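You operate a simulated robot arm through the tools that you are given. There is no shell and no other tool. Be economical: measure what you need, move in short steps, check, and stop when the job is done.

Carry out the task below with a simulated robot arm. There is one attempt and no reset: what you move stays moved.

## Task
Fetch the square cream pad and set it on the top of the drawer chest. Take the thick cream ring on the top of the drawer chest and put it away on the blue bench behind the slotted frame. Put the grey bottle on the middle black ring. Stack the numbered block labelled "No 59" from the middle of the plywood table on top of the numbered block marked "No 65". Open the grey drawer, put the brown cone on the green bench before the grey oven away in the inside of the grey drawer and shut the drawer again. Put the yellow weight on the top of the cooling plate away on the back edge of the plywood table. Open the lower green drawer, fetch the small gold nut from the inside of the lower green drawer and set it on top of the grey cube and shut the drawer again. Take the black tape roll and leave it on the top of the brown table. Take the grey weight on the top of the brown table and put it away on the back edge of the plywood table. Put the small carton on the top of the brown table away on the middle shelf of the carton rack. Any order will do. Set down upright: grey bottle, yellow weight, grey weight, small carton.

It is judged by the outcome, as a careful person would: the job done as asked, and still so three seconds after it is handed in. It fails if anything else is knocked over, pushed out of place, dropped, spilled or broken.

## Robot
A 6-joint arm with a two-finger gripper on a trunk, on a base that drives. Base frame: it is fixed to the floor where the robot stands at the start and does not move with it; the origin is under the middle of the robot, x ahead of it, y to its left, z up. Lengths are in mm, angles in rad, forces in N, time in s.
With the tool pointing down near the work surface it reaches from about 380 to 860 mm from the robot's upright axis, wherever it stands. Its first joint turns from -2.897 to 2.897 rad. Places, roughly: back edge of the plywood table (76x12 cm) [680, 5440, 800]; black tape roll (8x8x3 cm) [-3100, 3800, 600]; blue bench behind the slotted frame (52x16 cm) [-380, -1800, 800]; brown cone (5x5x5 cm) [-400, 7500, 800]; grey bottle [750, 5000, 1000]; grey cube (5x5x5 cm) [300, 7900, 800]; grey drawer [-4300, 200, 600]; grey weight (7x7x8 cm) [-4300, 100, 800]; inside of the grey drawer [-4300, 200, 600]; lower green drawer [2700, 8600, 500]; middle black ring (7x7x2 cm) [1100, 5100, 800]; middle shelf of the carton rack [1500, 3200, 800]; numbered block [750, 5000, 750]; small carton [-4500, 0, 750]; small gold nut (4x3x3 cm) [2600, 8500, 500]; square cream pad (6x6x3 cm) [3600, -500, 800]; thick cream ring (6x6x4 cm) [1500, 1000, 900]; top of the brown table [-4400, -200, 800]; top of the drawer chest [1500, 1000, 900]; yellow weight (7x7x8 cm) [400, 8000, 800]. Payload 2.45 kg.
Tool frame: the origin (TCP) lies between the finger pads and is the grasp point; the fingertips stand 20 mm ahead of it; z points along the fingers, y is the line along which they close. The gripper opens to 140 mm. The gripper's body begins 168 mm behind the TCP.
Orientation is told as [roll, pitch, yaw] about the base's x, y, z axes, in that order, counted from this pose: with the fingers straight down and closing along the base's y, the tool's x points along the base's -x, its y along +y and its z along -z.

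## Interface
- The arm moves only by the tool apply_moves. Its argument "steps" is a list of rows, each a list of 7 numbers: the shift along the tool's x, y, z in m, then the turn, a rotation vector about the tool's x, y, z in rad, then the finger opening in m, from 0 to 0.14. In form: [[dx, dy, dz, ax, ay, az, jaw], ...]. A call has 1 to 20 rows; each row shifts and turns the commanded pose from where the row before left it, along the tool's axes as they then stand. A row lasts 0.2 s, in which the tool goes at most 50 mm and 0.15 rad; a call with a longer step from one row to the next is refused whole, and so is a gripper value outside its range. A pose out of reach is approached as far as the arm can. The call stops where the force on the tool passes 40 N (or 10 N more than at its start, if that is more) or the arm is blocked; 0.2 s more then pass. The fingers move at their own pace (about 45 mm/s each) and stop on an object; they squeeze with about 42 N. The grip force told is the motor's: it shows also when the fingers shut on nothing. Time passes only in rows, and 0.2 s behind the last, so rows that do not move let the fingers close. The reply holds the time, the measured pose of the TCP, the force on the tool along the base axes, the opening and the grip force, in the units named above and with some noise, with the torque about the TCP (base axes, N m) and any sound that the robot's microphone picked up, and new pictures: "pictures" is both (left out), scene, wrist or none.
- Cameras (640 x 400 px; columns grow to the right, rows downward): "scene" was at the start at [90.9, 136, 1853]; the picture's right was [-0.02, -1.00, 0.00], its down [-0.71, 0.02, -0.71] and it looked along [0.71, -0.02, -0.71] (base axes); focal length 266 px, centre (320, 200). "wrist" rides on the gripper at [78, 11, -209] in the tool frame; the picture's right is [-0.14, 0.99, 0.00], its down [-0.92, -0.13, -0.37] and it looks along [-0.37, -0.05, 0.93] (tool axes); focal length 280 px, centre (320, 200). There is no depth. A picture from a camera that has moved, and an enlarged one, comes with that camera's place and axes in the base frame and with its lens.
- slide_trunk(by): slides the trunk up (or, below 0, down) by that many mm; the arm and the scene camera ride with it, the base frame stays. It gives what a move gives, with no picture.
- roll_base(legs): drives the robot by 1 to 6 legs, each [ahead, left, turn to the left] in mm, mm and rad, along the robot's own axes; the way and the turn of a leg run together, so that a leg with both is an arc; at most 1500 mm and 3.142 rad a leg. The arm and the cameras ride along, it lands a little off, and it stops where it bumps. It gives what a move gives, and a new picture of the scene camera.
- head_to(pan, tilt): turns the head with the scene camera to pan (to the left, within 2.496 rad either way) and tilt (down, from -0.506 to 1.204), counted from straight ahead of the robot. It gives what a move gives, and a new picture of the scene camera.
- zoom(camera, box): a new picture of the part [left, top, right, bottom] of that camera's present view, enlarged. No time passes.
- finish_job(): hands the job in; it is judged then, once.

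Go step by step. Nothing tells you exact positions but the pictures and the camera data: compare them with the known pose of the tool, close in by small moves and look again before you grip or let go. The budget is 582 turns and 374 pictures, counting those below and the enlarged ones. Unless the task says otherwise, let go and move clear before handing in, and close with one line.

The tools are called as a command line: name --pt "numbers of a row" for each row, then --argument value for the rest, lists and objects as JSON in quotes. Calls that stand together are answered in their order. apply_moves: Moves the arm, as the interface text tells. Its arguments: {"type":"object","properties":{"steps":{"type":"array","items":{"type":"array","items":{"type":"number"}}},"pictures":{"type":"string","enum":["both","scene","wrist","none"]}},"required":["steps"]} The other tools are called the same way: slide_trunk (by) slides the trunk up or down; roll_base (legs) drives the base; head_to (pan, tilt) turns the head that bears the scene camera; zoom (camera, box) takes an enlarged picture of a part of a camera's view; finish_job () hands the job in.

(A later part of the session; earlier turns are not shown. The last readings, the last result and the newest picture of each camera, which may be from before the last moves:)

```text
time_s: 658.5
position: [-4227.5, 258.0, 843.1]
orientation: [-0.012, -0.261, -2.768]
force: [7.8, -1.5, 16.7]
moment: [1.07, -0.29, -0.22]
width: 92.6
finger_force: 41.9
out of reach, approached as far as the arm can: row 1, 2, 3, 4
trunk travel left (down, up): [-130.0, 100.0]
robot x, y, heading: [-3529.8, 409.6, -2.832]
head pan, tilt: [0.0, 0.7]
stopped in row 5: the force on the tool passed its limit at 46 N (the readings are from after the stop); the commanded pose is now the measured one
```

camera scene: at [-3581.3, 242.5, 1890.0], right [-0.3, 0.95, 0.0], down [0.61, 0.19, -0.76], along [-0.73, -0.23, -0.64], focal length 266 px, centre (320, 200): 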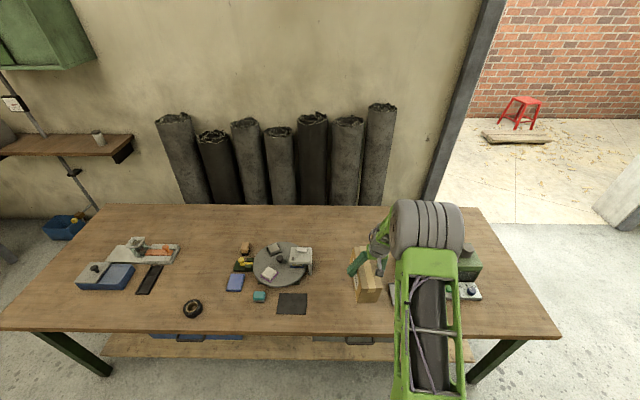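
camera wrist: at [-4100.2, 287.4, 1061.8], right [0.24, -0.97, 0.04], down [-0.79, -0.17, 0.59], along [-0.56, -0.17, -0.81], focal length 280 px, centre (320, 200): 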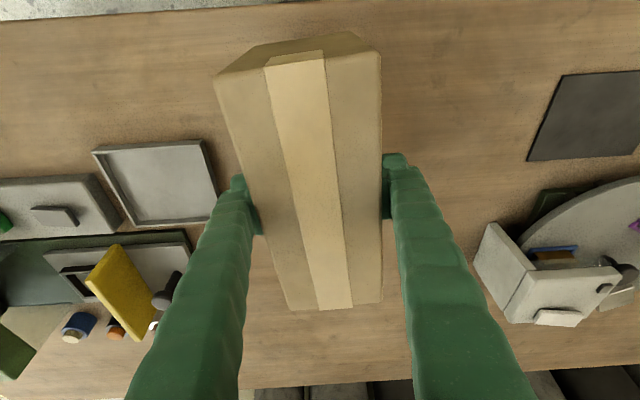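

Contact at the expected height. Release and look.

apply_moves --pt "0 0 0 0 0 0 0.1" --pt "0 0 0 0 0 0 0.115" --pt "0 0 0 0 0 0 0.115" --pt "0.01 0 -0.04 0 0 0 0.12" --pt "0.01 0 -0.04 0 0 0 0.12" --pictures "both"

```text
time_s: 659.6
position: [-4190.5, 272.7, 913.6]
orientation: [-0.012, -0.259, -2.77]
force: [0.3, -0.2, -0.7]
moment: [0.02, 0.05, 0.0]
width: 120.2
finger_force: 0.1
trunk travel left (down, up): [-130.0, 100.0]
robot x, y, heading: [-3530.2, 408.7, -2.839]
head pan, tilt: [0.0, 0.7]
camera scene: at [-3578.5, 243.0, 1890.2], right [-0.3, 0.95, 0.0], down [0.61, 0.19, -0.77], along [-0.73, -0.23, -0.64], focal length 266 px, centre (320, 200)
camera wrist: at [-4066.6, 307.5, 1096.2], right [0.23, -0.97, 0.02], down [-0.79, -0.18, 0.59], along [-0.57, -0.16, -0.8], focal length 280 px, centre (320, 200)
```

scene: 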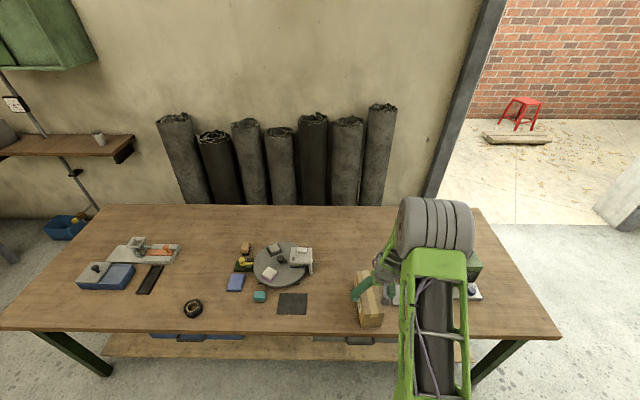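
wrist: 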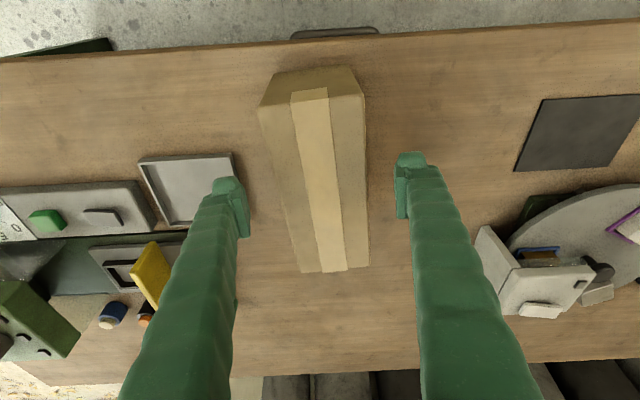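

apply_moves --pt "0 0 0 0 -0.1475 0 0.12" --pt "0 0 0 0 -0.1475 0 0.12" --pt "0 0 0 0 -0.1475 0 0.12" --pt "0 0 0 0 -0.1475 0 0.12" --pt "0.02 0 0.02 0 0 0 0.12" --pictures "wrist"

```text
time_s: 660.7
position: [-4142.3, 215.9, 909.4]
orientation: [0.188, -0.439, -2.689]
force: [8.8, 7.3, 22.5]
moment: [1.68, 0.39, -0.74]
width: 123.2
finger_force: 2.8
out of reach, approached as far as the arm can: row 1, 2, 3, 4
trunk travel left (down, up): [-130.0, 100.0]
robot x, y, heading: [-3533.4, 407.6, -2.836]
head pan, tilt: [0.0, 0.7]
stopped in row 5: the force on the tool passed its limit at 59 N (the readings are from after the stop); the commanded pose is now the measured one
camera wrist: at [-4012.1, 310.8, 1064.7], right [0.38, -0.9, 0.22], down [-0.71, -0.13, 0.7], along [-0.6, -0.43, -0.68], focal length 280 px, centre (320, 200)
```

wrist: 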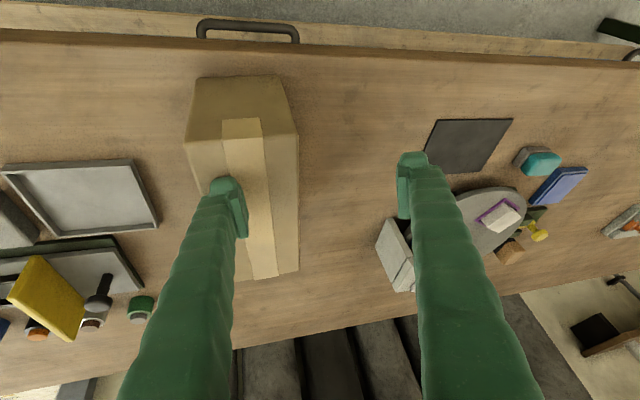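

My finger came down on the carton top because of a joint limit; I lift off right away and bring the arm back to its neutral pose.

apply_moves --pt "-0.015 0 -0.035 0 0 0 0.125" --pt "-0.015 0 -0.035 0 0 0 0.125" --pt "-0.015 0 -0.035 0 0 0 0.125" --pictures "wrist"

```text
time_s: 661.5
position: [-4145.9, 234.3, 1021.6]
orientation: [0.189, -0.433, -2.689]
force: [0.7, 0.2, -0.2]
moment: [-0.03, 0.0, 0.06]
width: 125.0
finger_force: 0.0
trunk travel left (down, up): [-130.0, 100.0]
robot x, y, heading: [-3530.5, 409.3, -2.834]
head pan, tilt: [0.0, 0.7]
camera wrist: at [-4017.2, 327.9, 1177.2], right [0.38, -0.9, 0.23], down [-0.71, -0.13, 0.69], along [-0.59, -0.43, -0.68], focal length 280 px, centre (320, 200)
```

wrist: 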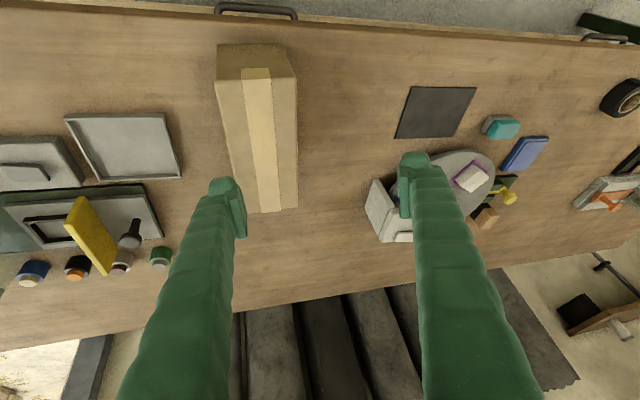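

roll_base --legs '[[-300, 0, 0]]'

apply_moves --pt "0.04 0 -0.01 0.095 0.1 0 0.1" --pt "0.04 0 -0.01 0.094 0.1 0 0.1" --pt "0.04 -0.02 0 0 0.1 0.07 0.1" --pt "0.02 -0.03 0 0 0.1 0.075 0.1" --pt "0 0 0 0 0.033 0 0.1" --pictures "none"

```text
time_s: 663.6
position: [-3856.6, 321.9, 1021.3]
orientation: [0.19, -0.437, -2.688]
force: [0.0, -0.7, -0.2]
moment: [0.01, 0.05, -0.06]
width: 125.0
finger_force: 0.1
trunk travel left (down, up): [-130.0, 100.0]
robot x, y, heading: [-3240.9, 501.5, -2.838]
head pan, tilt: [0.0, 0.7]
camera scene: at [-3287.9, 335.4, 1890.1], right [-0.3, 0.95, 0.0], down [0.61, 0.2, -0.77], along [-0.73, -0.23, -0.64], focal length 266 px, centre (320, 200)
```

scene: 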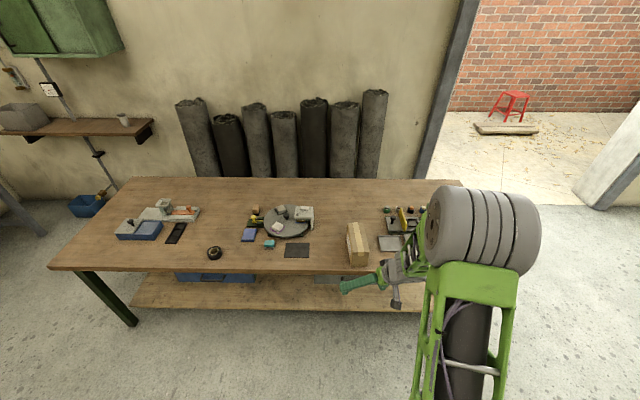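

```text
time_s: 664.8
position: [-3732.7, 439.1, 972.3]
orientation: [0.067, -0.048, -2.813]
force: [-0.6, 0.0, 0.7]
moment: [0.01, -0.01, 0.0]
width: 100.0
finger_force: 0.1
out of reach, approached as far as the arm can: row 3, 4, 5
trunk travel left (down, up): [-130.0, 100.0]
robot x, y, heading: [-3242.4, 497.6, -2.83]
head pan, tilt: [0.0, 0.7]
```

apply_moves --pt "0 0 0 0.067 0.048 0 0.1" --pt "0 0.015 -0.03 0 0 0 0.1" --pt "0 0 -0.02 0 0 0 0.1" --pictures "scene"

```text
time_s: 665.6
position: [-3721.0, 428.7, 1012.1]
orientation: [0.085, -0.061, -2.817]
force: [-0.2, 0.4, -0.8]
moment: [-0.03, 0.01, -0.02]
width: 100.1
finger_force: 0.1
out of reach, approached as far as the arm can: row 1, 2, 3
trunk travel left (down, up): [-130.0, 100.0]
robot x, y, heading: [-3240.1, 498.4, -2.833]
head pan, tilt: [0.0, 0.7]
camera scene: at [-3288.6, 335.4, 1890.1], right [-0.3, 0.95, 0.0], down [0.61, 0.2, -0.77], along [-0.73, -0.23, -0.64], focal length 266 px, centre (320, 200)
```

scene: 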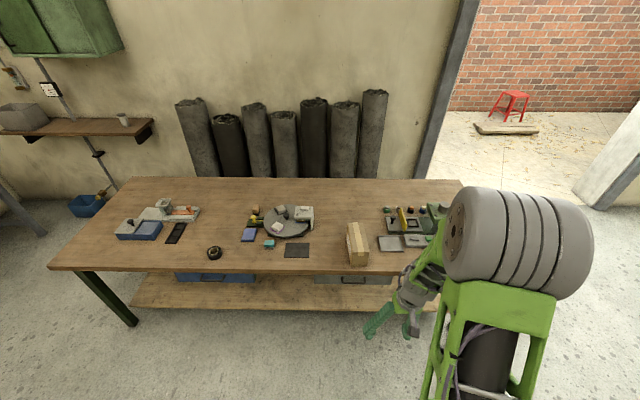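

apply_moves --pt "-0.04 -0.01 0.02 0 0 0 0.05" --pt "-0.04 -0.01 0.02 0 0 0 0.05" --pt "-0.04 -0.01 0.03 0 0 0 0.05" --pt "0 0 0 0 -0.14 0 0.05" --pt "0 0 0 0 -0.14 0 0.05" --pt "0 0 0 0 -0.14 0 0.05" --pt "0 0 0 0 -0.14 0 0.05" --pt "0 0 0 0 -0.14 0 0.05" --pt "0 0 0 0 -0.14 0 0.05" --pt "0 0 0 0 -0.12 0 0.05" --pictures "none"

apply_moves --pt "0.0328 0 0.021 0 0 0 0.05" --pt "0.0328 0 0.021 0 0 0 0.05" --pt "0.0328 0 0.021 0 0 0 0.05" --pt "0.0328 0 0.021 0 0 0 0.05" --pt "0.0328 0 0.021 0 0 0 0.05" --pt "0 0.04 0 0 0 0 0.05" --pt "0 0.04 0 0 0 0 0.05" --pictures "scene"

```text
refused: row 3 steps farther than a row can; nothing moved
```

```text
time_s: 667.2
position: [-3591.9, 395.5, 884.0]
orientation: [0.067, -0.047, -2.811]
force: [0.8, 0.0, 0.6]
moment: [0.08, 0.02, 0.01]
width: 50.2
finger_force: 0.1
out of reach, approached as far as the arm can: row 4, 5, 6, 7
trunk travel left (down, up): [-130.0, 100.0]
robot x, y, heading: [-3242.0, 494.5, -2.835]
head pan, tilt: [0.0, 0.7]
camera scene: at [-3288.4, 333.6, 1890.0], right [-0.3, 0.95, 0.0], down [0.61, 0.2, -0.76], along [-0.73, -0.23, -0.64], focal length 266 px, centre (320, 200)
```

scene: 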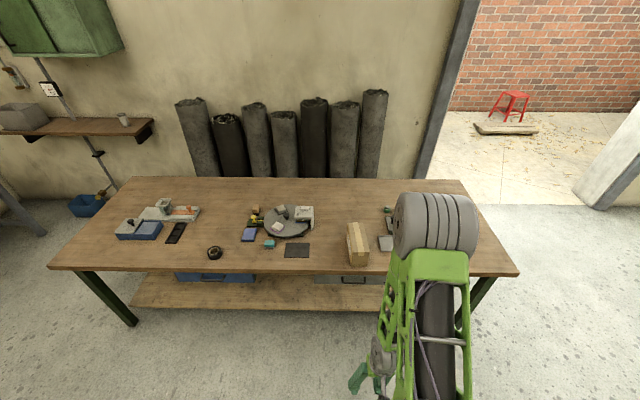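

apply_moves --pt "-0.042 -0.017 -0.01 0 0 0 0.05" --pt "-0.042 -0.017 -0.01 0 0 0 0.05" --pt "-0.042 -0.017 -0.01 0 0 0 0.05" --pt "-0.042 -0.017 -0.01 0 0 0 0.05" --pt "-0.042 -0.017 -0.005 0 0 0 0.05" --pt "-0.042 -0.017 0 0 0 0 0.05" --pictures "none"

apply_moves --pt "0 0 0 0 -0.14 0 0.05" --pt "0 0 0 0 -0.14 0 0.05" --pt "0 0 0 0 -0.14 0 0.05" --pt "0 0 0 0 -0.14 0 0.05" --pt "0 0 0 0 -0.14 0 0.05" --pt "0 0 0 0 -0.14 0 0.05" --pt "0 0 0 0 -0.12 0 0.05" --pictures "scene"

```text
time_s: 668.6
position: [-3844.0, 415.8, 926.1]
orientation: [0.093, -0.068, -2.815]
force: [0.5, -0.7, 0.1]
moment: [-0.05, -0.04, 0.04]
width: 50.0
finger_force: 0.0
out of reach, approached as far as the arm can: row 2, 5, 6
trunk travel left (down, up): [-130.0, 100.0]
robot x, y, heading: [-3237.0, 497.1, -2.833]
head pan, tilt: [0.0, 0.7]
```

```text
time_s: 670.2
position: [-3834.9, 394.8, 925.5]
orientation: [0.199, -0.776, -2.93]
force: [-0.9, 0.2, 0.0]
moment: [-0.03, -0.01, -0.01]
width: 50.1
finger_force: 0.0
out of reach, approached as far as the arm can: row 2, 3, 4
trunk travel left (down, up): [-130.0, 100.0]
robot x, y, heading: [-3243.3, 501.2, -2.833]
head pan, tilt: [0.0, 0.7]
camera scene: at [-3289.4, 335.3, 1890.0], right [-0.3, 0.95, 0.0], down [0.61, 0.2, -0.76], along [-0.73, -0.23, -0.64], focal length 266 px, centre (320, 200)
```

scene: 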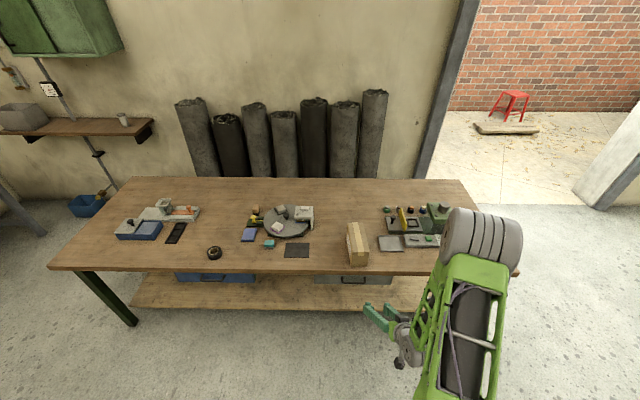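

apply_moves --pt "0 0 0 0.13 0 -0.06 0.05" --pt "0 0 0 0 -0.14 0 0.05" --pt "0 0 0 0 -0.08 0 0.05" --pt "0.0328 0 0.021 0 0 0 0.05" --pt "0.0328 0 0.021 0 0 0 0.05" --pt "0.0328 0 0.021 0 0 0 0.05" --pt "0.0328 0 0.021 0 0 0 0.05" --pt "0.0328 0 0.021 0 0 0 0.05" --pt "0 0.04 0 0 0 0 0.05" --pt "0 0.04 0 0 0 0 0.05" --pictures "none"

apply_moves --pt "-0.0328 0 -0.021 0 0 0 0.05" --pt "-0.0328 0 -0.021 0 0 0 0.05" --pt "-0.0328 0 -0.021 0 0 0 0.05" --pt "-0.0328 0 -0.021 0 0 0 0.05" --pt "-0.0328 0 -0.021 0 0 0 0.05" --pt "0 0 0 0 0.14 0 0.05" --pt "0 0 0 0 0.14 0 0.05" --pt "0 0 0 0 0.14 0 0.05" --pt "0 0 0 0 0.14 0 0.05" --pt "0 0 0 0 0.14 0 0.05" --pt "0 0 0 0 0.14 0 0.05" --pt "0 0 0 0 0.14 0 0.05" --pictures "scene"

```text
time_s: 672.4
position: [-3809.8, 314.9, 731.2]
orientation: [0.013, -1.001, -2.851]
force: [-0.2, 0.0, 0.1]
moment: [-0.01, 0.0, -0.03]
width: 50.1
finger_force: 0.0
trunk travel left (down, up): [-130.0, 100.0]
robot x, y, heading: [-3237.0, 496.5, -2.834]
head pan, tilt: [0.0, 0.7]
```

```text
time_s: 675.0
position: [-3810.8, 318.0, 926.6]
orientation: [0.007, -0.021, -2.838]
force: [0.5, 0.1, -0.1]
moment: [-0.02, 0.0, 0.04]
width: 49.9
finger_force: 0.1
trunk travel left (down, up): [-130.0, 100.0]
robot x, y, heading: [-3240.4, 499.5, -2.834]
head pan, tilt: [0.0, 0.7]
camera scene: at [-3289.8, 334.8, 1889.9], right [-0.3, 0.95, 0.0], down [0.61, 0.2, -0.76], along [-0.73, -0.23, -0.64], focal length 266 px, centre (320, 200)
```

scene: 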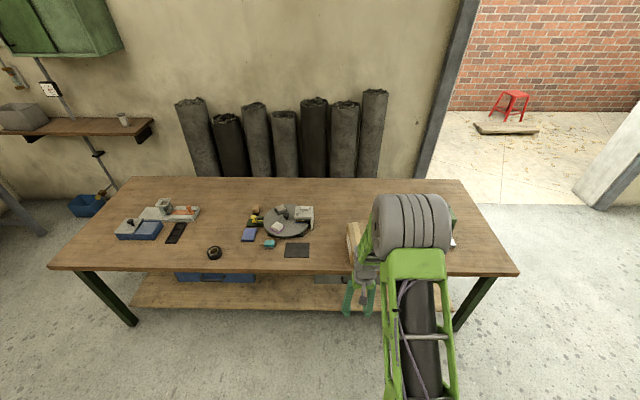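

Arm configuration is healthy again. I align with the carton and tilt the tool for the re-grasp.

roll_base --legs '[[0, 0, 0.066], [0, -136, 0], [300, 0, 0]]'

apply_moves --pt "0 0 -0.02 0 -0.14 0 0.12" --pt "0 0 -0.02 0 -0.14 0 0.12" --pt "0 0 0 0 -0.14 0 0.12" --pt "0 0 0 0 -0.14 0 0.12" --pt "0 0 0 0 -0.14 0 0.12" --pt "0 0 0 0 -0.13 0 0.12" --pictures "both"

```text
time_s: 678.9
position: [-4131.0, 305.2, 925.4]
orientation: [0.008, -0.02, -2.782]
force: [-0.5, 0.6, 0.2]
moment: [0.02, -0.02, 0.01]
width: 50.1
finger_force: 0.1
trunk travel left (down, up): [-130.0, 100.0]
robot x, y, heading: [-3577.6, 518.4, -2.775]
head pan, tilt: [0.0, 0.7]
camera scene: at [-3612.5, 350.9, 1890.0], right [-0.36, 0.93, 0.0], down [0.6, 0.23, -0.76], along [-0.71, -0.27, -0.64], focal length 266 px, centre (320, 200)
```

scene: 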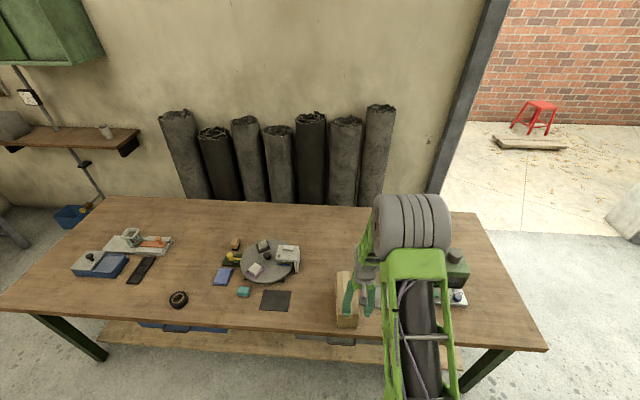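

```text
time_s: 680.3
position: [-4127.6, 305.8, 966.1]
orientation: [0.011, -0.85, -2.79]
force: [-1.0, 0.5, 0.6]
moment: [0.02, -0.05, 0.01]
width: 120.1
finger_force: 0.0
trunk travel left (down, up): [-130.0, 100.0]
robot x, y, heading: [-3571.2, 517.9, -2.776]
head pan, tilt: [0.0, 0.7]
camera scene: at [-3612.0, 351.1, 1890.0], right [-0.36, 0.93, 0.0], down [0.6, 0.23, -0.76], along [-0.71, -0.27, -0.64], focal length 266 px, centre (320, 200)
camera wrist: at [-3928.9, 370.3, 1045.4], right [0.26, -0.96, 0.11], down [-0.36, 0.01, 0.93], along [-0.9, -0.29, -0.34], focal length 280 px, centre (320, 200)
```

scene: 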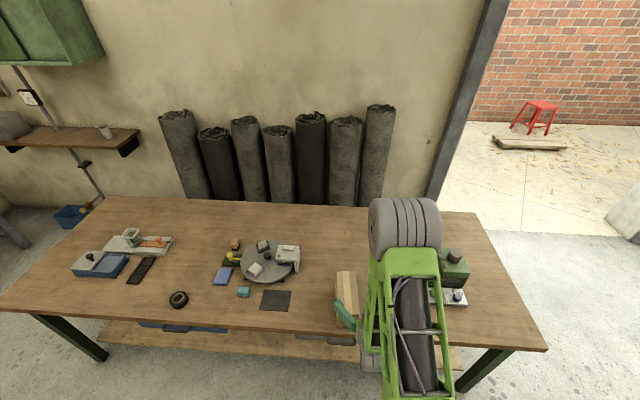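
wrist: 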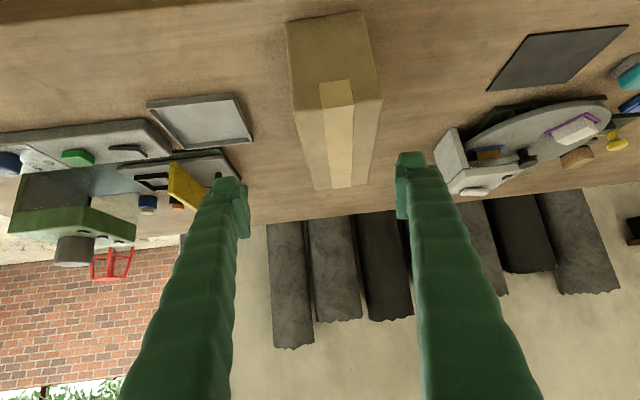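

apply_moves --pt "0.0345 0.028 0 0 0 0 0.138" --pt "0 0 0.04 0 0 0 0.138" --pt "0 0 0.03 0 0 0 0.138" --pictures "wrist"

```text
time_s: 681.1
position: [-4143.7, 269.2, 893.8]
orientation: [0.013, -0.852, -2.792]
force: [0.0, 0.1, -0.5]
moment: [-0.02, -0.06, 0.0]
width: 138.0
finger_force: 0.1
trunk travel left (down, up): [-130.0, 100.0]
robot x, y, heading: [-3571.5, 519.8, -2.778]
head pan, tilt: [0.0, 0.7]
camera wrist: at [-3946.1, 333.2, 973.0], right [0.26, -0.96, 0.11], down [-0.36, 0.01, 0.93], along [-0.9, -0.29, -0.34], focal length 280 px, centre (320, 200)
```

wrist: 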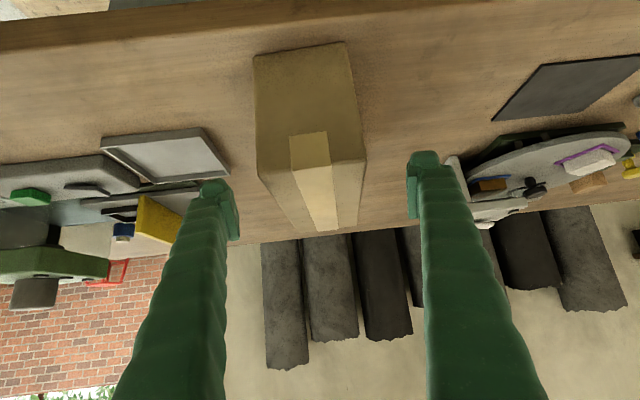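

apply_moves --pt "0 0 0.04 0 0 0 0.138" --pt "0 0 0.035 0 0 0 0.138" --pictures "wrist"

```text
time_s: 681.7
position: [-4196.2, 248.6, 845.0]
orientation: [0.012, -0.851, -2.791]
force: [0.0, 0.0, -0.2]
moment: [0.02, -0.01, 0.0]
width: 138.0
finger_force: 0.1
trunk travel left (down, up): [-130.0, 100.0]
robot x, y, heading: [-3567.6, 520.0, -2.773]
head pan, tilt: [0.0, 0.7]
camera wrist: at [-3998.8, 313.2, 923.4], right [0.26, -0.96, 0.11], down [-0.36, 0.01, 0.93], along [-0.9, -0.29, -0.34], focal length 280 px, centre (320, 200)
```

wrist: 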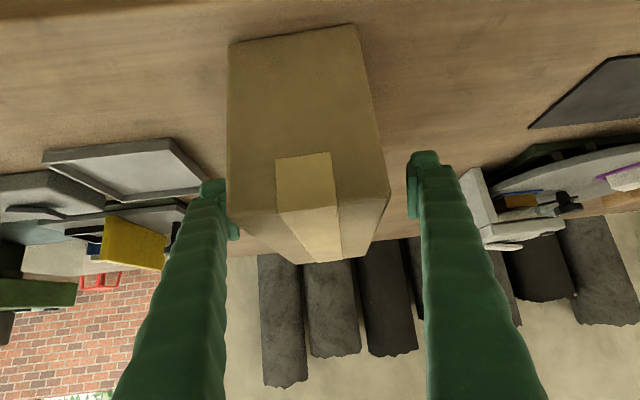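

apply_moves --pt "0 -0.004 0.02 0 0 0 0.138" --pt "0 0 0.015 0 0 0 0.138" --pt "0 0 0 0 0 0 0.1" --pt "0 0 0 0 0 0 0.07" --pt "0 0 0 0 0 0 0.06" --pt "0 0 0 0 0 0 0.06" --pt "0 0 0 0 0 0 0.06" --pictures "wrist"

```text
time_s: 683.3
position: [-4223.3, 241.4, 822.2]
orientation: [0.013, -0.853, -2.791]
force: [3.8, -2.7, 9.8]
moment: [0.32, -0.77, -0.18]
width: 118.5
finger_force: 41.5
trunk travel left (down, up): [-130.0, 100.0]
robot x, y, heading: [-3573.8, 518.0, -2.78]
head pan, tilt: [0.0, 0.7]
camera wrist: at [-4024.4, 306.6, 901.8], right [0.26, -0.96, 0.11], down [-0.35, 0.01, 0.94], along [-0.9, -0.29, -0.34], focal length 280 px, centre (320, 200)
```

wrist: 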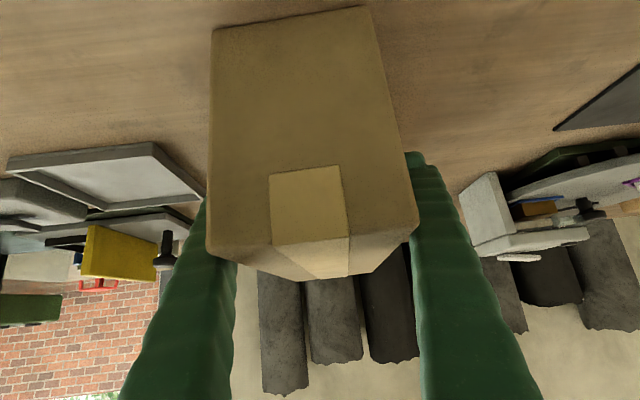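

The fingers are thicker midway and clamp on the carton's near corners. I'll open, back out, and re-grasp higher with less tilt.

apply_moves --pt "0 0 0 0 0 0 0.138" --pt "0 0 0 0 0 0 0.138" --pt "0 0 -0.045 0 0 0 0.138" --pt "0 0 -0.045 0 0 0 0.138" --pt "0 0 0 0 0.125 0 0.138" --pt "0 0 0 0 0.125 0 0.138" --pictures "wrist"

```text
time_s: 684.7
position: [-4158.6, 267.2, 881.5]
orientation: [0.01, -0.599, -2.787]
force: [1.0, -0.5, 0.7]
moment: [0.03, -0.01, 0.0]
width: 137.8
finger_force: 0.1
trunk travel left (down, up): [-130.0, 100.0]
robot x, y, heading: [-3570.3, 517.1, -2.776]
head pan, tilt: [0.0, 0.7]
camera wrist: at [-3985.7, 322.9, 1009.6], right [0.24, -0.97, 0.09], down [-0.56, -0.07, 0.82], along [-0.79, -0.25, -0.56], focal length 280 px, centre (320, 200)
```

wrist: 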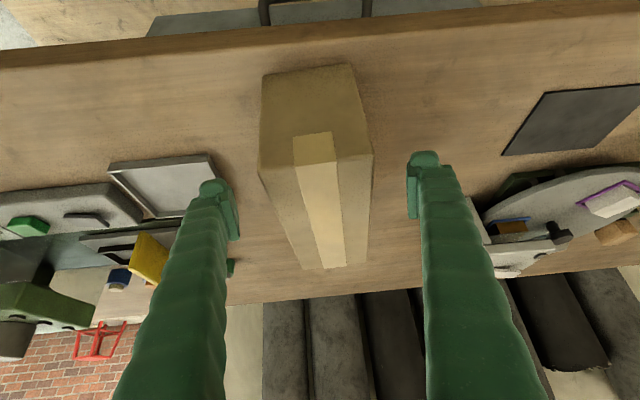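

apply_moves --pt "-0.022 0 0.035 0 0 0 0.138" --pt "-0.022 0 0.035 0 0 0 0.138" --pictures "wrist"

```text
time_s: 685.3
position: [-4231.5, 239.1, 847.6]
orientation: [0.01, -0.602, -2.786]
force: [-0.5, -0.3, -0.2]
moment: [0.01, -0.05, -0.01]
width: 137.8
finger_force: 0.1
trunk travel left (down, up): [-130.0, 100.0]
robot x, y, heading: [-3570.0, 518.7, -2.78]
head pan, tilt: [0.0, 0.7]
camera wrist: at [-4058.1, 295.0, 976.7], right [0.24, -0.97, 0.09], down [-0.56, -0.07, 0.82], along [-0.79, -0.25, -0.56], focal length 280 px, centre (320, 200)
```

wrist: 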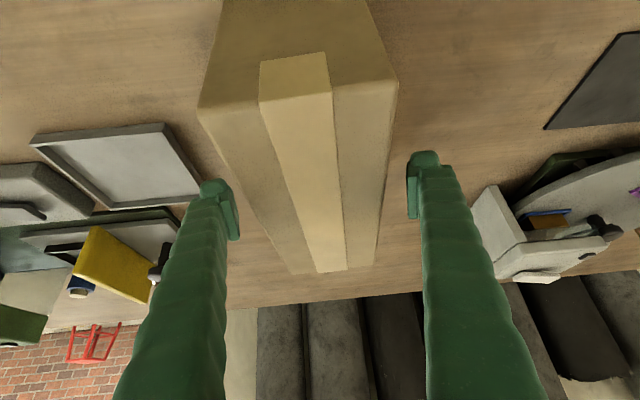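

apply_moves --pt "0 -0.006 0 0 0 0 0.125" --pt "0 0 0 0 0 0 0.09" --pt "0 0 0 0 0 0 0.07" --pt "0 0 0 0 0 0 0.07" --pt "0 0 0 0 0 0 0.07" --pictures "none"

apply_moves --pt "-0.006 0 -0.008 0 0 0 0.07" --pt "-0.023 0 -0.033 0 0 0 0.07" --pt "-0.023 0 -0.033 0 0 0 0.07" --pt "-0.023 0 -0.033 0 0 0 0.07" --pictures "both"

```text
time_s: 686.5
position: [-4232.7, 244.3, 849.2]
orientation: [0.011, -0.604, -2.787]
force: [2.3, -6.3, 4.3]
moment: [0.11, -0.1, -0.12]
width: 92.7
finger_force: 41.5
trunk travel left (down, up): [-130.0, 100.0]
robot x, y, heading: [-3573.6, 515.9, -2.776]
head pan, tilt: [0.0, 0.7]
```

```text
time_s: 687.5
position: [-4233.6, 248.2, 980.8]
orientation: [0.011, -0.598, -2.787]
force: [0.8, 0.8, -11.2]
moment: [-0.11, 0.2, -0.04]
width: 92.6
finger_force: 42.2
trunk travel left (down, up): [-130.0, 100.0]
robot x, y, heading: [-3574.2, 515.6, -2.78]
head pan, tilt: [0.0, 0.7]
camera scene: at [-3611.5, 351.4, 1890.1], right [-0.36, 0.93, 0.0], down [0.6, 0.23, -0.77], along [-0.72, -0.27, -0.64], focal length 266 px, centre (320, 200)
camera wrist: at [-4060.3, 303.5, 1109.6], right [0.24, -0.97, 0.09], down [-0.57, -0.07, 0.82], along [-0.79, -0.25, -0.56], focal length 280 px, centre (320, 200)
```

scene: 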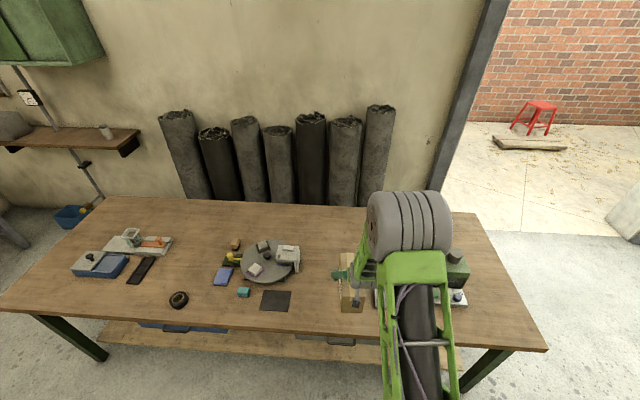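
wrist: 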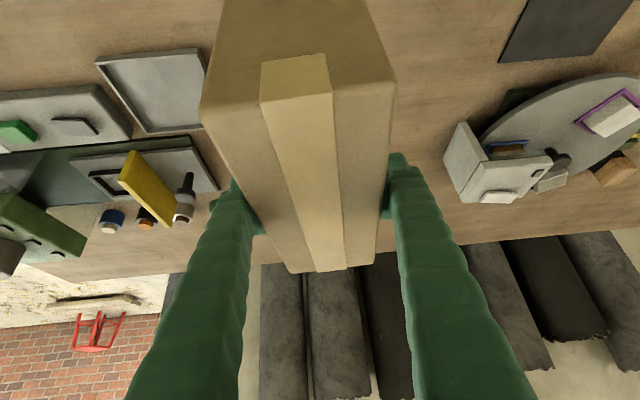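

Carton is securely held at a useful tilt. Driving to the carton rack's south side.

roll_base --legs '[[-600, 0, 0], [0, 0, -3.137], [1078, 0, 0], [1078, 0, 0], [0, 0, -0.131]]'

```text
time_s: 708.9
position: [-378.1, 1838.5, 980.5]
orientation: [0.01, -0.6, 0.284]
force: [-0.8, 0.6, -11.1]
moment: [0.06, -0.14, 0.0]
width: 92.7
finger_force: 42.5
trunk travel left (down, up): [-130.0, 100.0]
robot x, y, heading: [-1057.5, 1619.2, 0.297]
head pan, tilt: [0.0, 0.7]
camera scene: at [-1008.4, 1773.6, 1890.0], right [0.29, -0.96, 0.0], down [-0.62, -0.19, -0.76], along [0.73, 0.22, -0.64], focal length 266 px, centre (320, 200)
```

scene: 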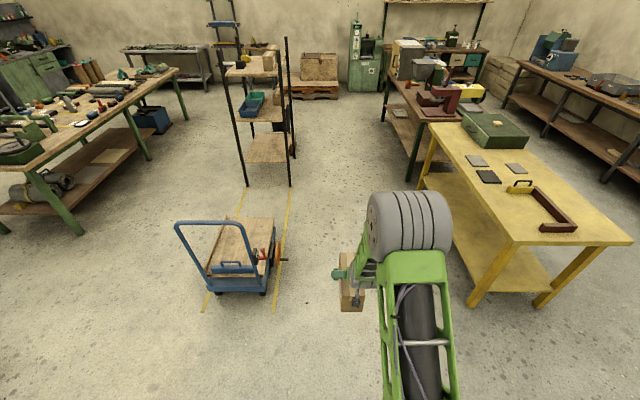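

roll_base --legs '[[0, 0, -0.144], [1345, 0, 0], [1345, 0, 0]]'

head_to --pan 1.3 --tilt 0.6

```text
time_s: 722.7
position: [2333.8, 2181.0, 981.0]
orientation: [0.011, -0.598, 0.159]
force: [1.6, -0.7, -11.0]
moment: [0.02, -0.1, -0.03]
width: 92.5
finger_force: 41.9
trunk travel left (down, up): [-130.0, 100.0]
robot x, y, heading: [1632.9, 2042.5, 0.167]
head pan, tilt: [0.0, 0.7]
camera scene: at [1701.7, 2195.7, 1889.9], right [0.17, -0.99, 0.0], down [-0.64, -0.11, -0.76], along [0.75, 0.13, -0.64], focal length 266 px, centre (320, 200)
```

scene: 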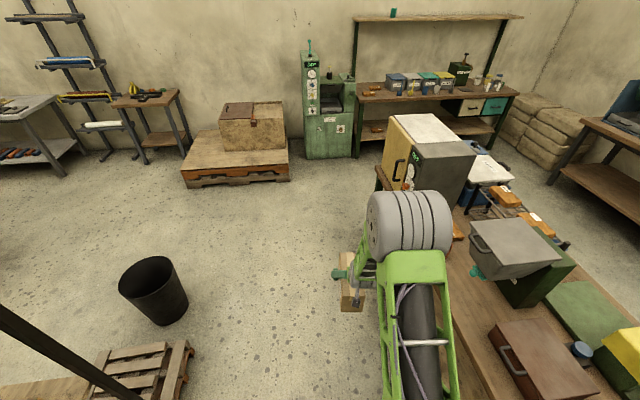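

```text
time_s: 724.2
position: [2334.3, 2180.3, 980.2]
orientation: [0.01, -0.599, 0.158]
force: [-0.2, -1.6, -10.6]
moment: [0.01, -0.14, 0.01]
width: 92.8
finger_force: 41.7
trunk travel left (down, up): [-130.0, 100.0]
robot x, y, heading: [1630.4, 2041.5, 0.173]
head pan, tilt: [1.3, 0.6]
camera scene: at [1626.7, 2269.4, 1898.6], right [0.99, -0.1, 0.0], down [-0.06, -0.56, -0.82], along [0.08, 0.82, -0.57], focal length 266 px, centre (320, 200)
```

scene: 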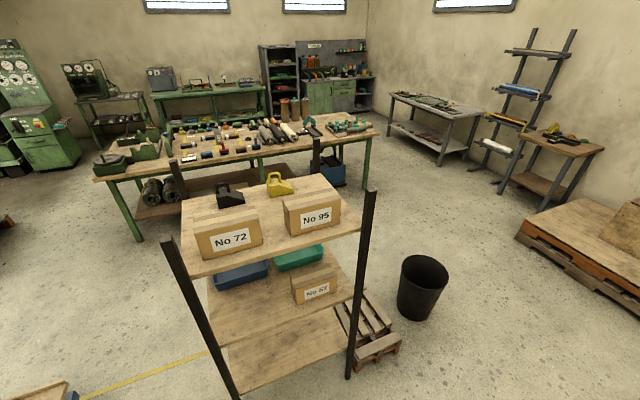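

Middle shelf has a free lane at the left front, between the left post and carton "No 67". I turn to face it.

roll_base --legs '[[0, 60, 0], [0, 0, 1.653]]'

head_to --pan 0.0 --tilt 0.6

```text
time_s: 729.4
position: [1423.0, 2791.8, 979.3]
orientation: [0.01, -0.597, 1.815]
force: [-1.0, -0.5, -11.3]
moment: [0.1, 0.03, 0.03]
width: 92.7
finger_force: 41.7
trunk travel left (down, up): [-130.0, 100.0]
robot x, y, heading: [1618.2, 2100.0, 1.825]
head pan, tilt: [1.3, 0.6]
camera scene: at [1393.1, 2077.9, 1898.6], right [0.02, 1.0, 0.0], down [0.57, -0.01, -0.82], along [-0.82, 0.01, -0.57], focal length 266 px, centre (320, 200)
```

scene: 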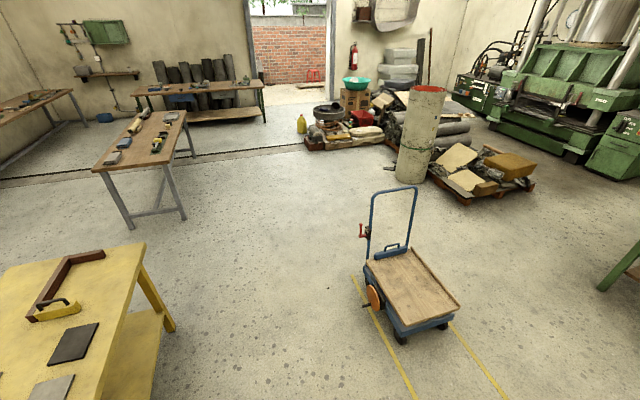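

```text
time_s: 730.9
position: [1423.4, 2792.2, 979.4]
orientation: [0.01, -0.6, 1.817]
force: [-0.6, 0.2, -10.8]
moment: [0.11, 0.05, 0.01]
width: 92.5
finger_force: 41.4
trunk travel left (down, up): [-130.0, 100.0]
robot x, y, heading: [1619.8, 2104.1, 1.824]
head pan, tilt: [0.0, 0.6]
camera scene: at [1459.3, 2162.2, 1898.6], right [0.97, 0.25, 0.0], down [0.14, -0.55, -0.82], along [-0.21, 0.8, -0.57], focal length 266 px, centre (320, 200)
```

scene: 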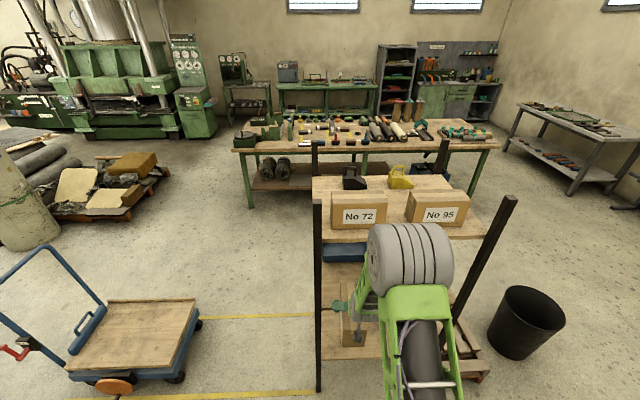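

zoom --camera "scene" --box '[290, 170, 530, 320]'

apply_moves --pt "0 0 0 0 0 0 0.07" --pictures "wrist"

```text
2.67 times, centred on (410, 245) of scene
camera zoom: at [1459.3, 2162.2, 1898.6], right [0.97, 0.25, 0.0], down [0.14, -0.55, -0.82], along [-0.21, 0.8, -0.57], focal length 710 px, centre (80, 80)
```

zoom: 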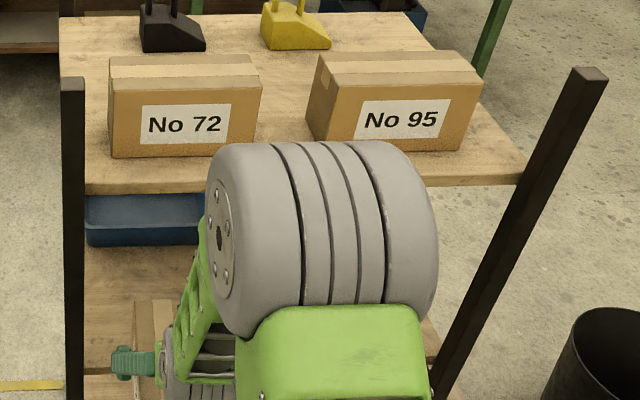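

```text
time_s: 731.3
position: [1422.3, 2792.4, 979.2]
orientation: [0.01, -0.598, 1.816]
force: [0.8, -0.3, -11.8]
moment: [0.1, 0.04, 0.02]
width: 92.4
finger_force: 41.7
trunk travel left (down, up): [-130.0, 100.0]
robot x, y, heading: [1620.3, 2100.7, 1.826]
head pan, tilt: [0.0, 0.6]
camera wrist: at [1458.4, 2612.9, 1108.9], right [-0.99, -0.14, 0.09], down [-0.01, 0.57, 0.82], along [-0.16, 0.81, -0.56], focal length 280 px, centre (320, 200)
```

wrist: 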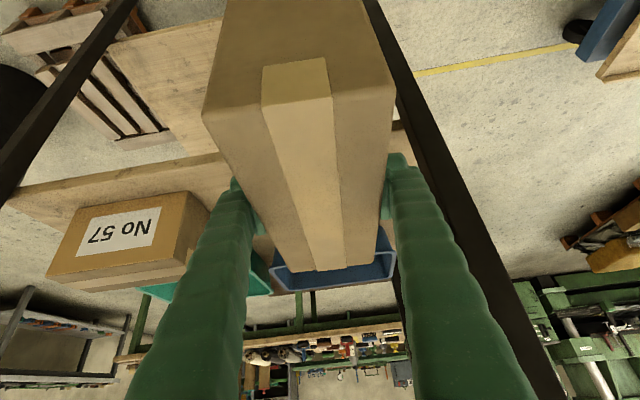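

apply_moves --pt "0.016 0 0.0235 0 0 0 0.07" --pt "0.016 0 0.0235 0 0 0 0.07" --pictures "none"

roll_base --legs '[[110, -18, 0.009]]'

apply_moves --pt "0 0 0 0 0 0 0.07" --pictures "wrist"

```text
time_s: 731.9
position: [1421.3, 2792.4, 923.0]
orientation: [0.01, -0.598, 1.817]
force: [-0.1, 0.0, -10.9]
moment: [0.06, 0.01, 0.01]
width: 92.8
finger_force: 42.0
trunk travel left (down, up): [-130.0, 100.0]
robot x, y, heading: [1619.6, 2105.0, 1.827]
head pan, tilt: [0.0, 0.6]
```

```text
time_s: 733.1
position: [1403.7, 2901.8, 921.9]
orientation: [0.01, -0.599, 1.825]
force: [0.6, 0.3, -10.9]
moment: [0.06, 0.01, -0.04]
width: 92.5
finger_force: 41.9
trunk travel left (down, up): [-130.0, 100.0]
robot x, y, heading: [1610.1, 2216.1, 1.837]
head pan, tilt: [0.0, 0.6]
camera scene: at [1447.4, 2274.5, 1898.5], right [0.97, 0.26, 0.0], down [0.15, -0.55, -0.82], along [-0.22, 0.8, -0.57], focal length 266 px, centre (320, 200)
```

scene: 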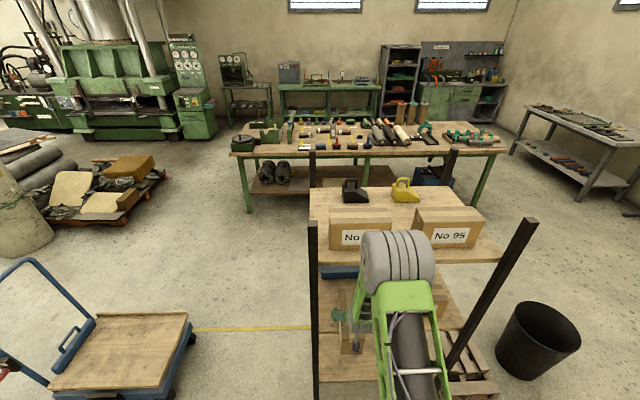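

```text
time_s: 733.5
position: [1403.0, 2901.2, 921.2]
orientation: [0.012, -0.597, 1.825]
force: [-1.4, 0.7, -9.7]
moment: [0.14, 0.04, 0.02]
width: 92.4
finger_force: 41.3
trunk travel left (down, up): [-130.0, 100.0]
robot x, y, heading: [1606.9, 2218.0, 1.835]
head pan, tilt: [0.0, 0.6]
camera wrist: at [1440.8, 2722.7, 1050.9], right [-0.99, -0.14, 0.09], down [-0.01, 0.57, 0.82], along [-0.17, 0.81, -0.56], focal length 280 px, centre (320, 200)
```

wrist: 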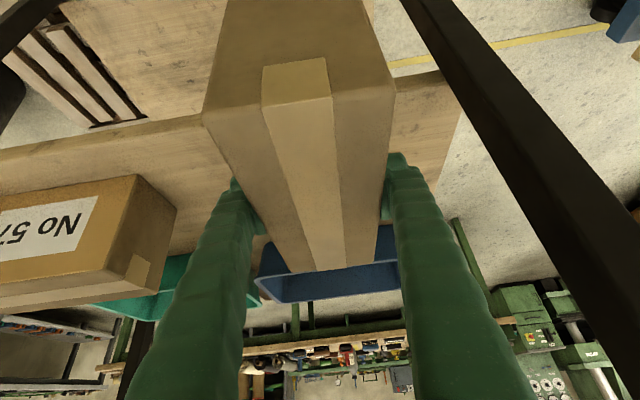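

My elbow may come close to the top shelf, so I back out, raise the trunk 100 mm and lower the arm by the same amount to keep the elbow above it.

roll_base --legs '[[-120, 0, 0]]'

slide_trunk --by 100

apply_moves --pt "0.0188 0 0.0275 0 0 0 0.07" --pt "0.0188 0 0.0275 0 0 0 0.07" --pt "0.0188 0 0.0275 0 0 0 0.07" --pictures "scene"

```text
time_s: 734.8
position: [1436.2, 2786.6, 923.3]
orientation: [0.011, -0.601, 1.825]
force: [0.4, -1.1, -10.7]
moment: [0.1, -0.03, -0.02]
width: 92.6
finger_force: 42.0
trunk travel left (down, up): [-130.0, 100.0]
robot x, y, heading: [1641.4, 2100.6, 1.835]
head pan, tilt: [0.0, 0.6]
camera scene: at [1479.4, 2156.0, 1898.8], right [0.97, 0.26, 0.0], down [0.15, -0.54, -0.83], along [-0.21, 0.8, -0.56], focal length 266 px, centre (320, 200)
```

scene: 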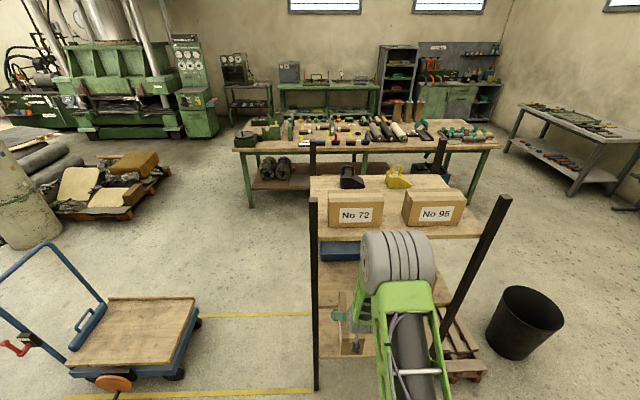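

```text
time_s: 736.1
position: [1435.7, 2787.1, 1021.7]
orientation: [0.01, -0.596, 1.824]
force: [0.2, -0.1, -11.2]
moment: [0.09, 0.02, 0.02]
width: 92.6
finger_force: 42.1
trunk travel left (down, up): [-230.0, 0.0]
robot x, y, heading: [1643.6, 2102.9, 1.837]
head pan, tilt: [0.0, 0.6]
```

```text
time_s: 736.9
position: [1435.3, 2786.3, 922.1]
orientation: [0.011, -0.6, 1.824]
force: [-0.3, 1.1, -10.8]
moment: [0.06, 0.01, -0.01]
width: 92.5
finger_force: 42.5
trunk travel left (down, up): [-230.0, 0.0]
robot x, y, heading: [1642.8, 2100.1, 1.832]
head pan, tilt: [0.0, 0.6]
camera scene: at [1478.6, 2158.9, 1998.5], right [0.97, 0.26, 0.0], down [0.15, -0.55, -0.82], along [-0.21, 0.8, -0.57], focal length 266 px, centre (320, 200)
```

scene: 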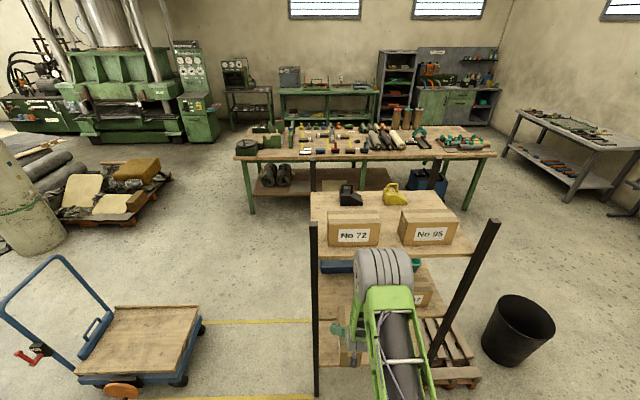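

Raising made the elbow move forward instead; lowering the trunk does the opposite, so I go to a low trunk with the arm raised.

apply_moves --pt "-0.0188 0 -0.0275 0 0 0 0.07" --pt "-0.0188 0 -0.0275 0 0 0 0.07" --pt "-0.0188 0 -0.0275 0 0 0 0.07" --pictures "none"

slide_trunk --by -100

apply_moves --pt "-0.0188 0 -0.0275 0 0 0 0.07" --pt "-0.0188 0 -0.0275 0 0 0 0.07" --pt "-0.0188 0 -0.0275 0 0 0 0.07" --pictures "none"

slide_trunk --by -100

apply_moves --pt "0 0 0 0 0 0 0.07" --pictures "scene"

```text
time_s: 737.7
position: [1438.3, 2784.7, 1020.8]
orientation: [0.012, -0.598, 1.822]
force: [0.4, -1.8, -11.0]
moment: [0.19, 0.05, 0.01]
width: 92.3
finger_force: 42.2
trunk travel left (down, up): [-230.0, 0.0]
robot x, y, heading: [1636.2, 2099.9, 1.833]
head pan, tilt: [0.0, 0.6]
```

```text
time_s: 739.0
position: [1437.2, 2786.1, 923.1]
orientation: [0.012, -0.598, 1.824]
force: [0.1, -0.7, -11.6]
moment: [0.08, 0.06, 0.0]
width: 92.8
finger_force: 41.8
trunk travel left (down, up): [-130.0, 100.0]
robot x, y, heading: [1638.0, 2100.1, 1.836]
head pan, tilt: [0.0, 0.6]
```

```text
time_s: 739.8
position: [1438.8, 2786.2, 1023.2]
orientation: [0.009, -0.595, 1.824]
force: [1.8, -1.1, -11.0]
moment: [0.18, 0.05, -0.01]
width: 92.6
finger_force: 42.0
trunk travel left (down, up): [-130.0, 100.0]
robot x, y, heading: [1641.9, 2101.1, 1.835]
head pan, tilt: [0.0, 0.6]
```

```text
time_s: 741.1
position: [1437.5, 2787.8, 922.1]
orientation: [0.009, -0.597, 1.824]
force: [0.5, 0.5, -10.7]
moment: [0.07, 0.04, 0.0]
width: 92.7
finger_force: 41.8
trunk travel left (down, up): [-30.0, 200.0]
robot x, y, heading: [1637.9, 2100.7, 1.833]
head pan, tilt: [0.0, 0.6]
```

```text
time_s: 741.5
position: [1438.5, 2787.1, 923.1]
orientation: [0.01, -0.597, 1.824]
force: [-0.1, -0.1, -10.0]
moment: [0.11, 0.05, -0.01]
width: 92.7
finger_force: 42.1
trunk travel left (down, up): [-30.0, 200.0]
robot x, y, heading: [1645.9, 2102.6, 1.83]
head pan, tilt: [0.0, 0.6]
camera scene: at [1478.9, 2157.6, 1798.6], right [0.97, 0.26, 0.0], down [0.15, -0.55, -0.82], along [-0.21, 0.8, -0.57], focal length 266 px, centre (320, 200)
```

scene: 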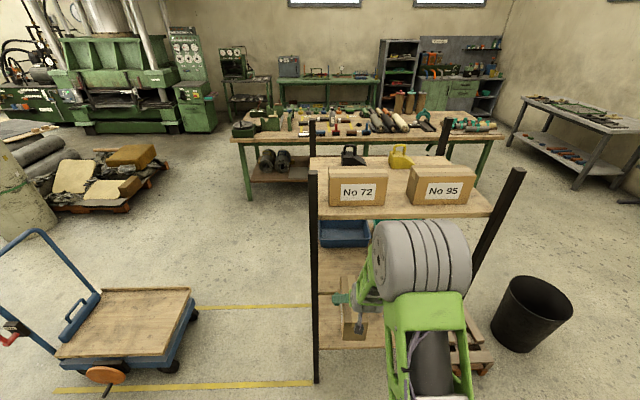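

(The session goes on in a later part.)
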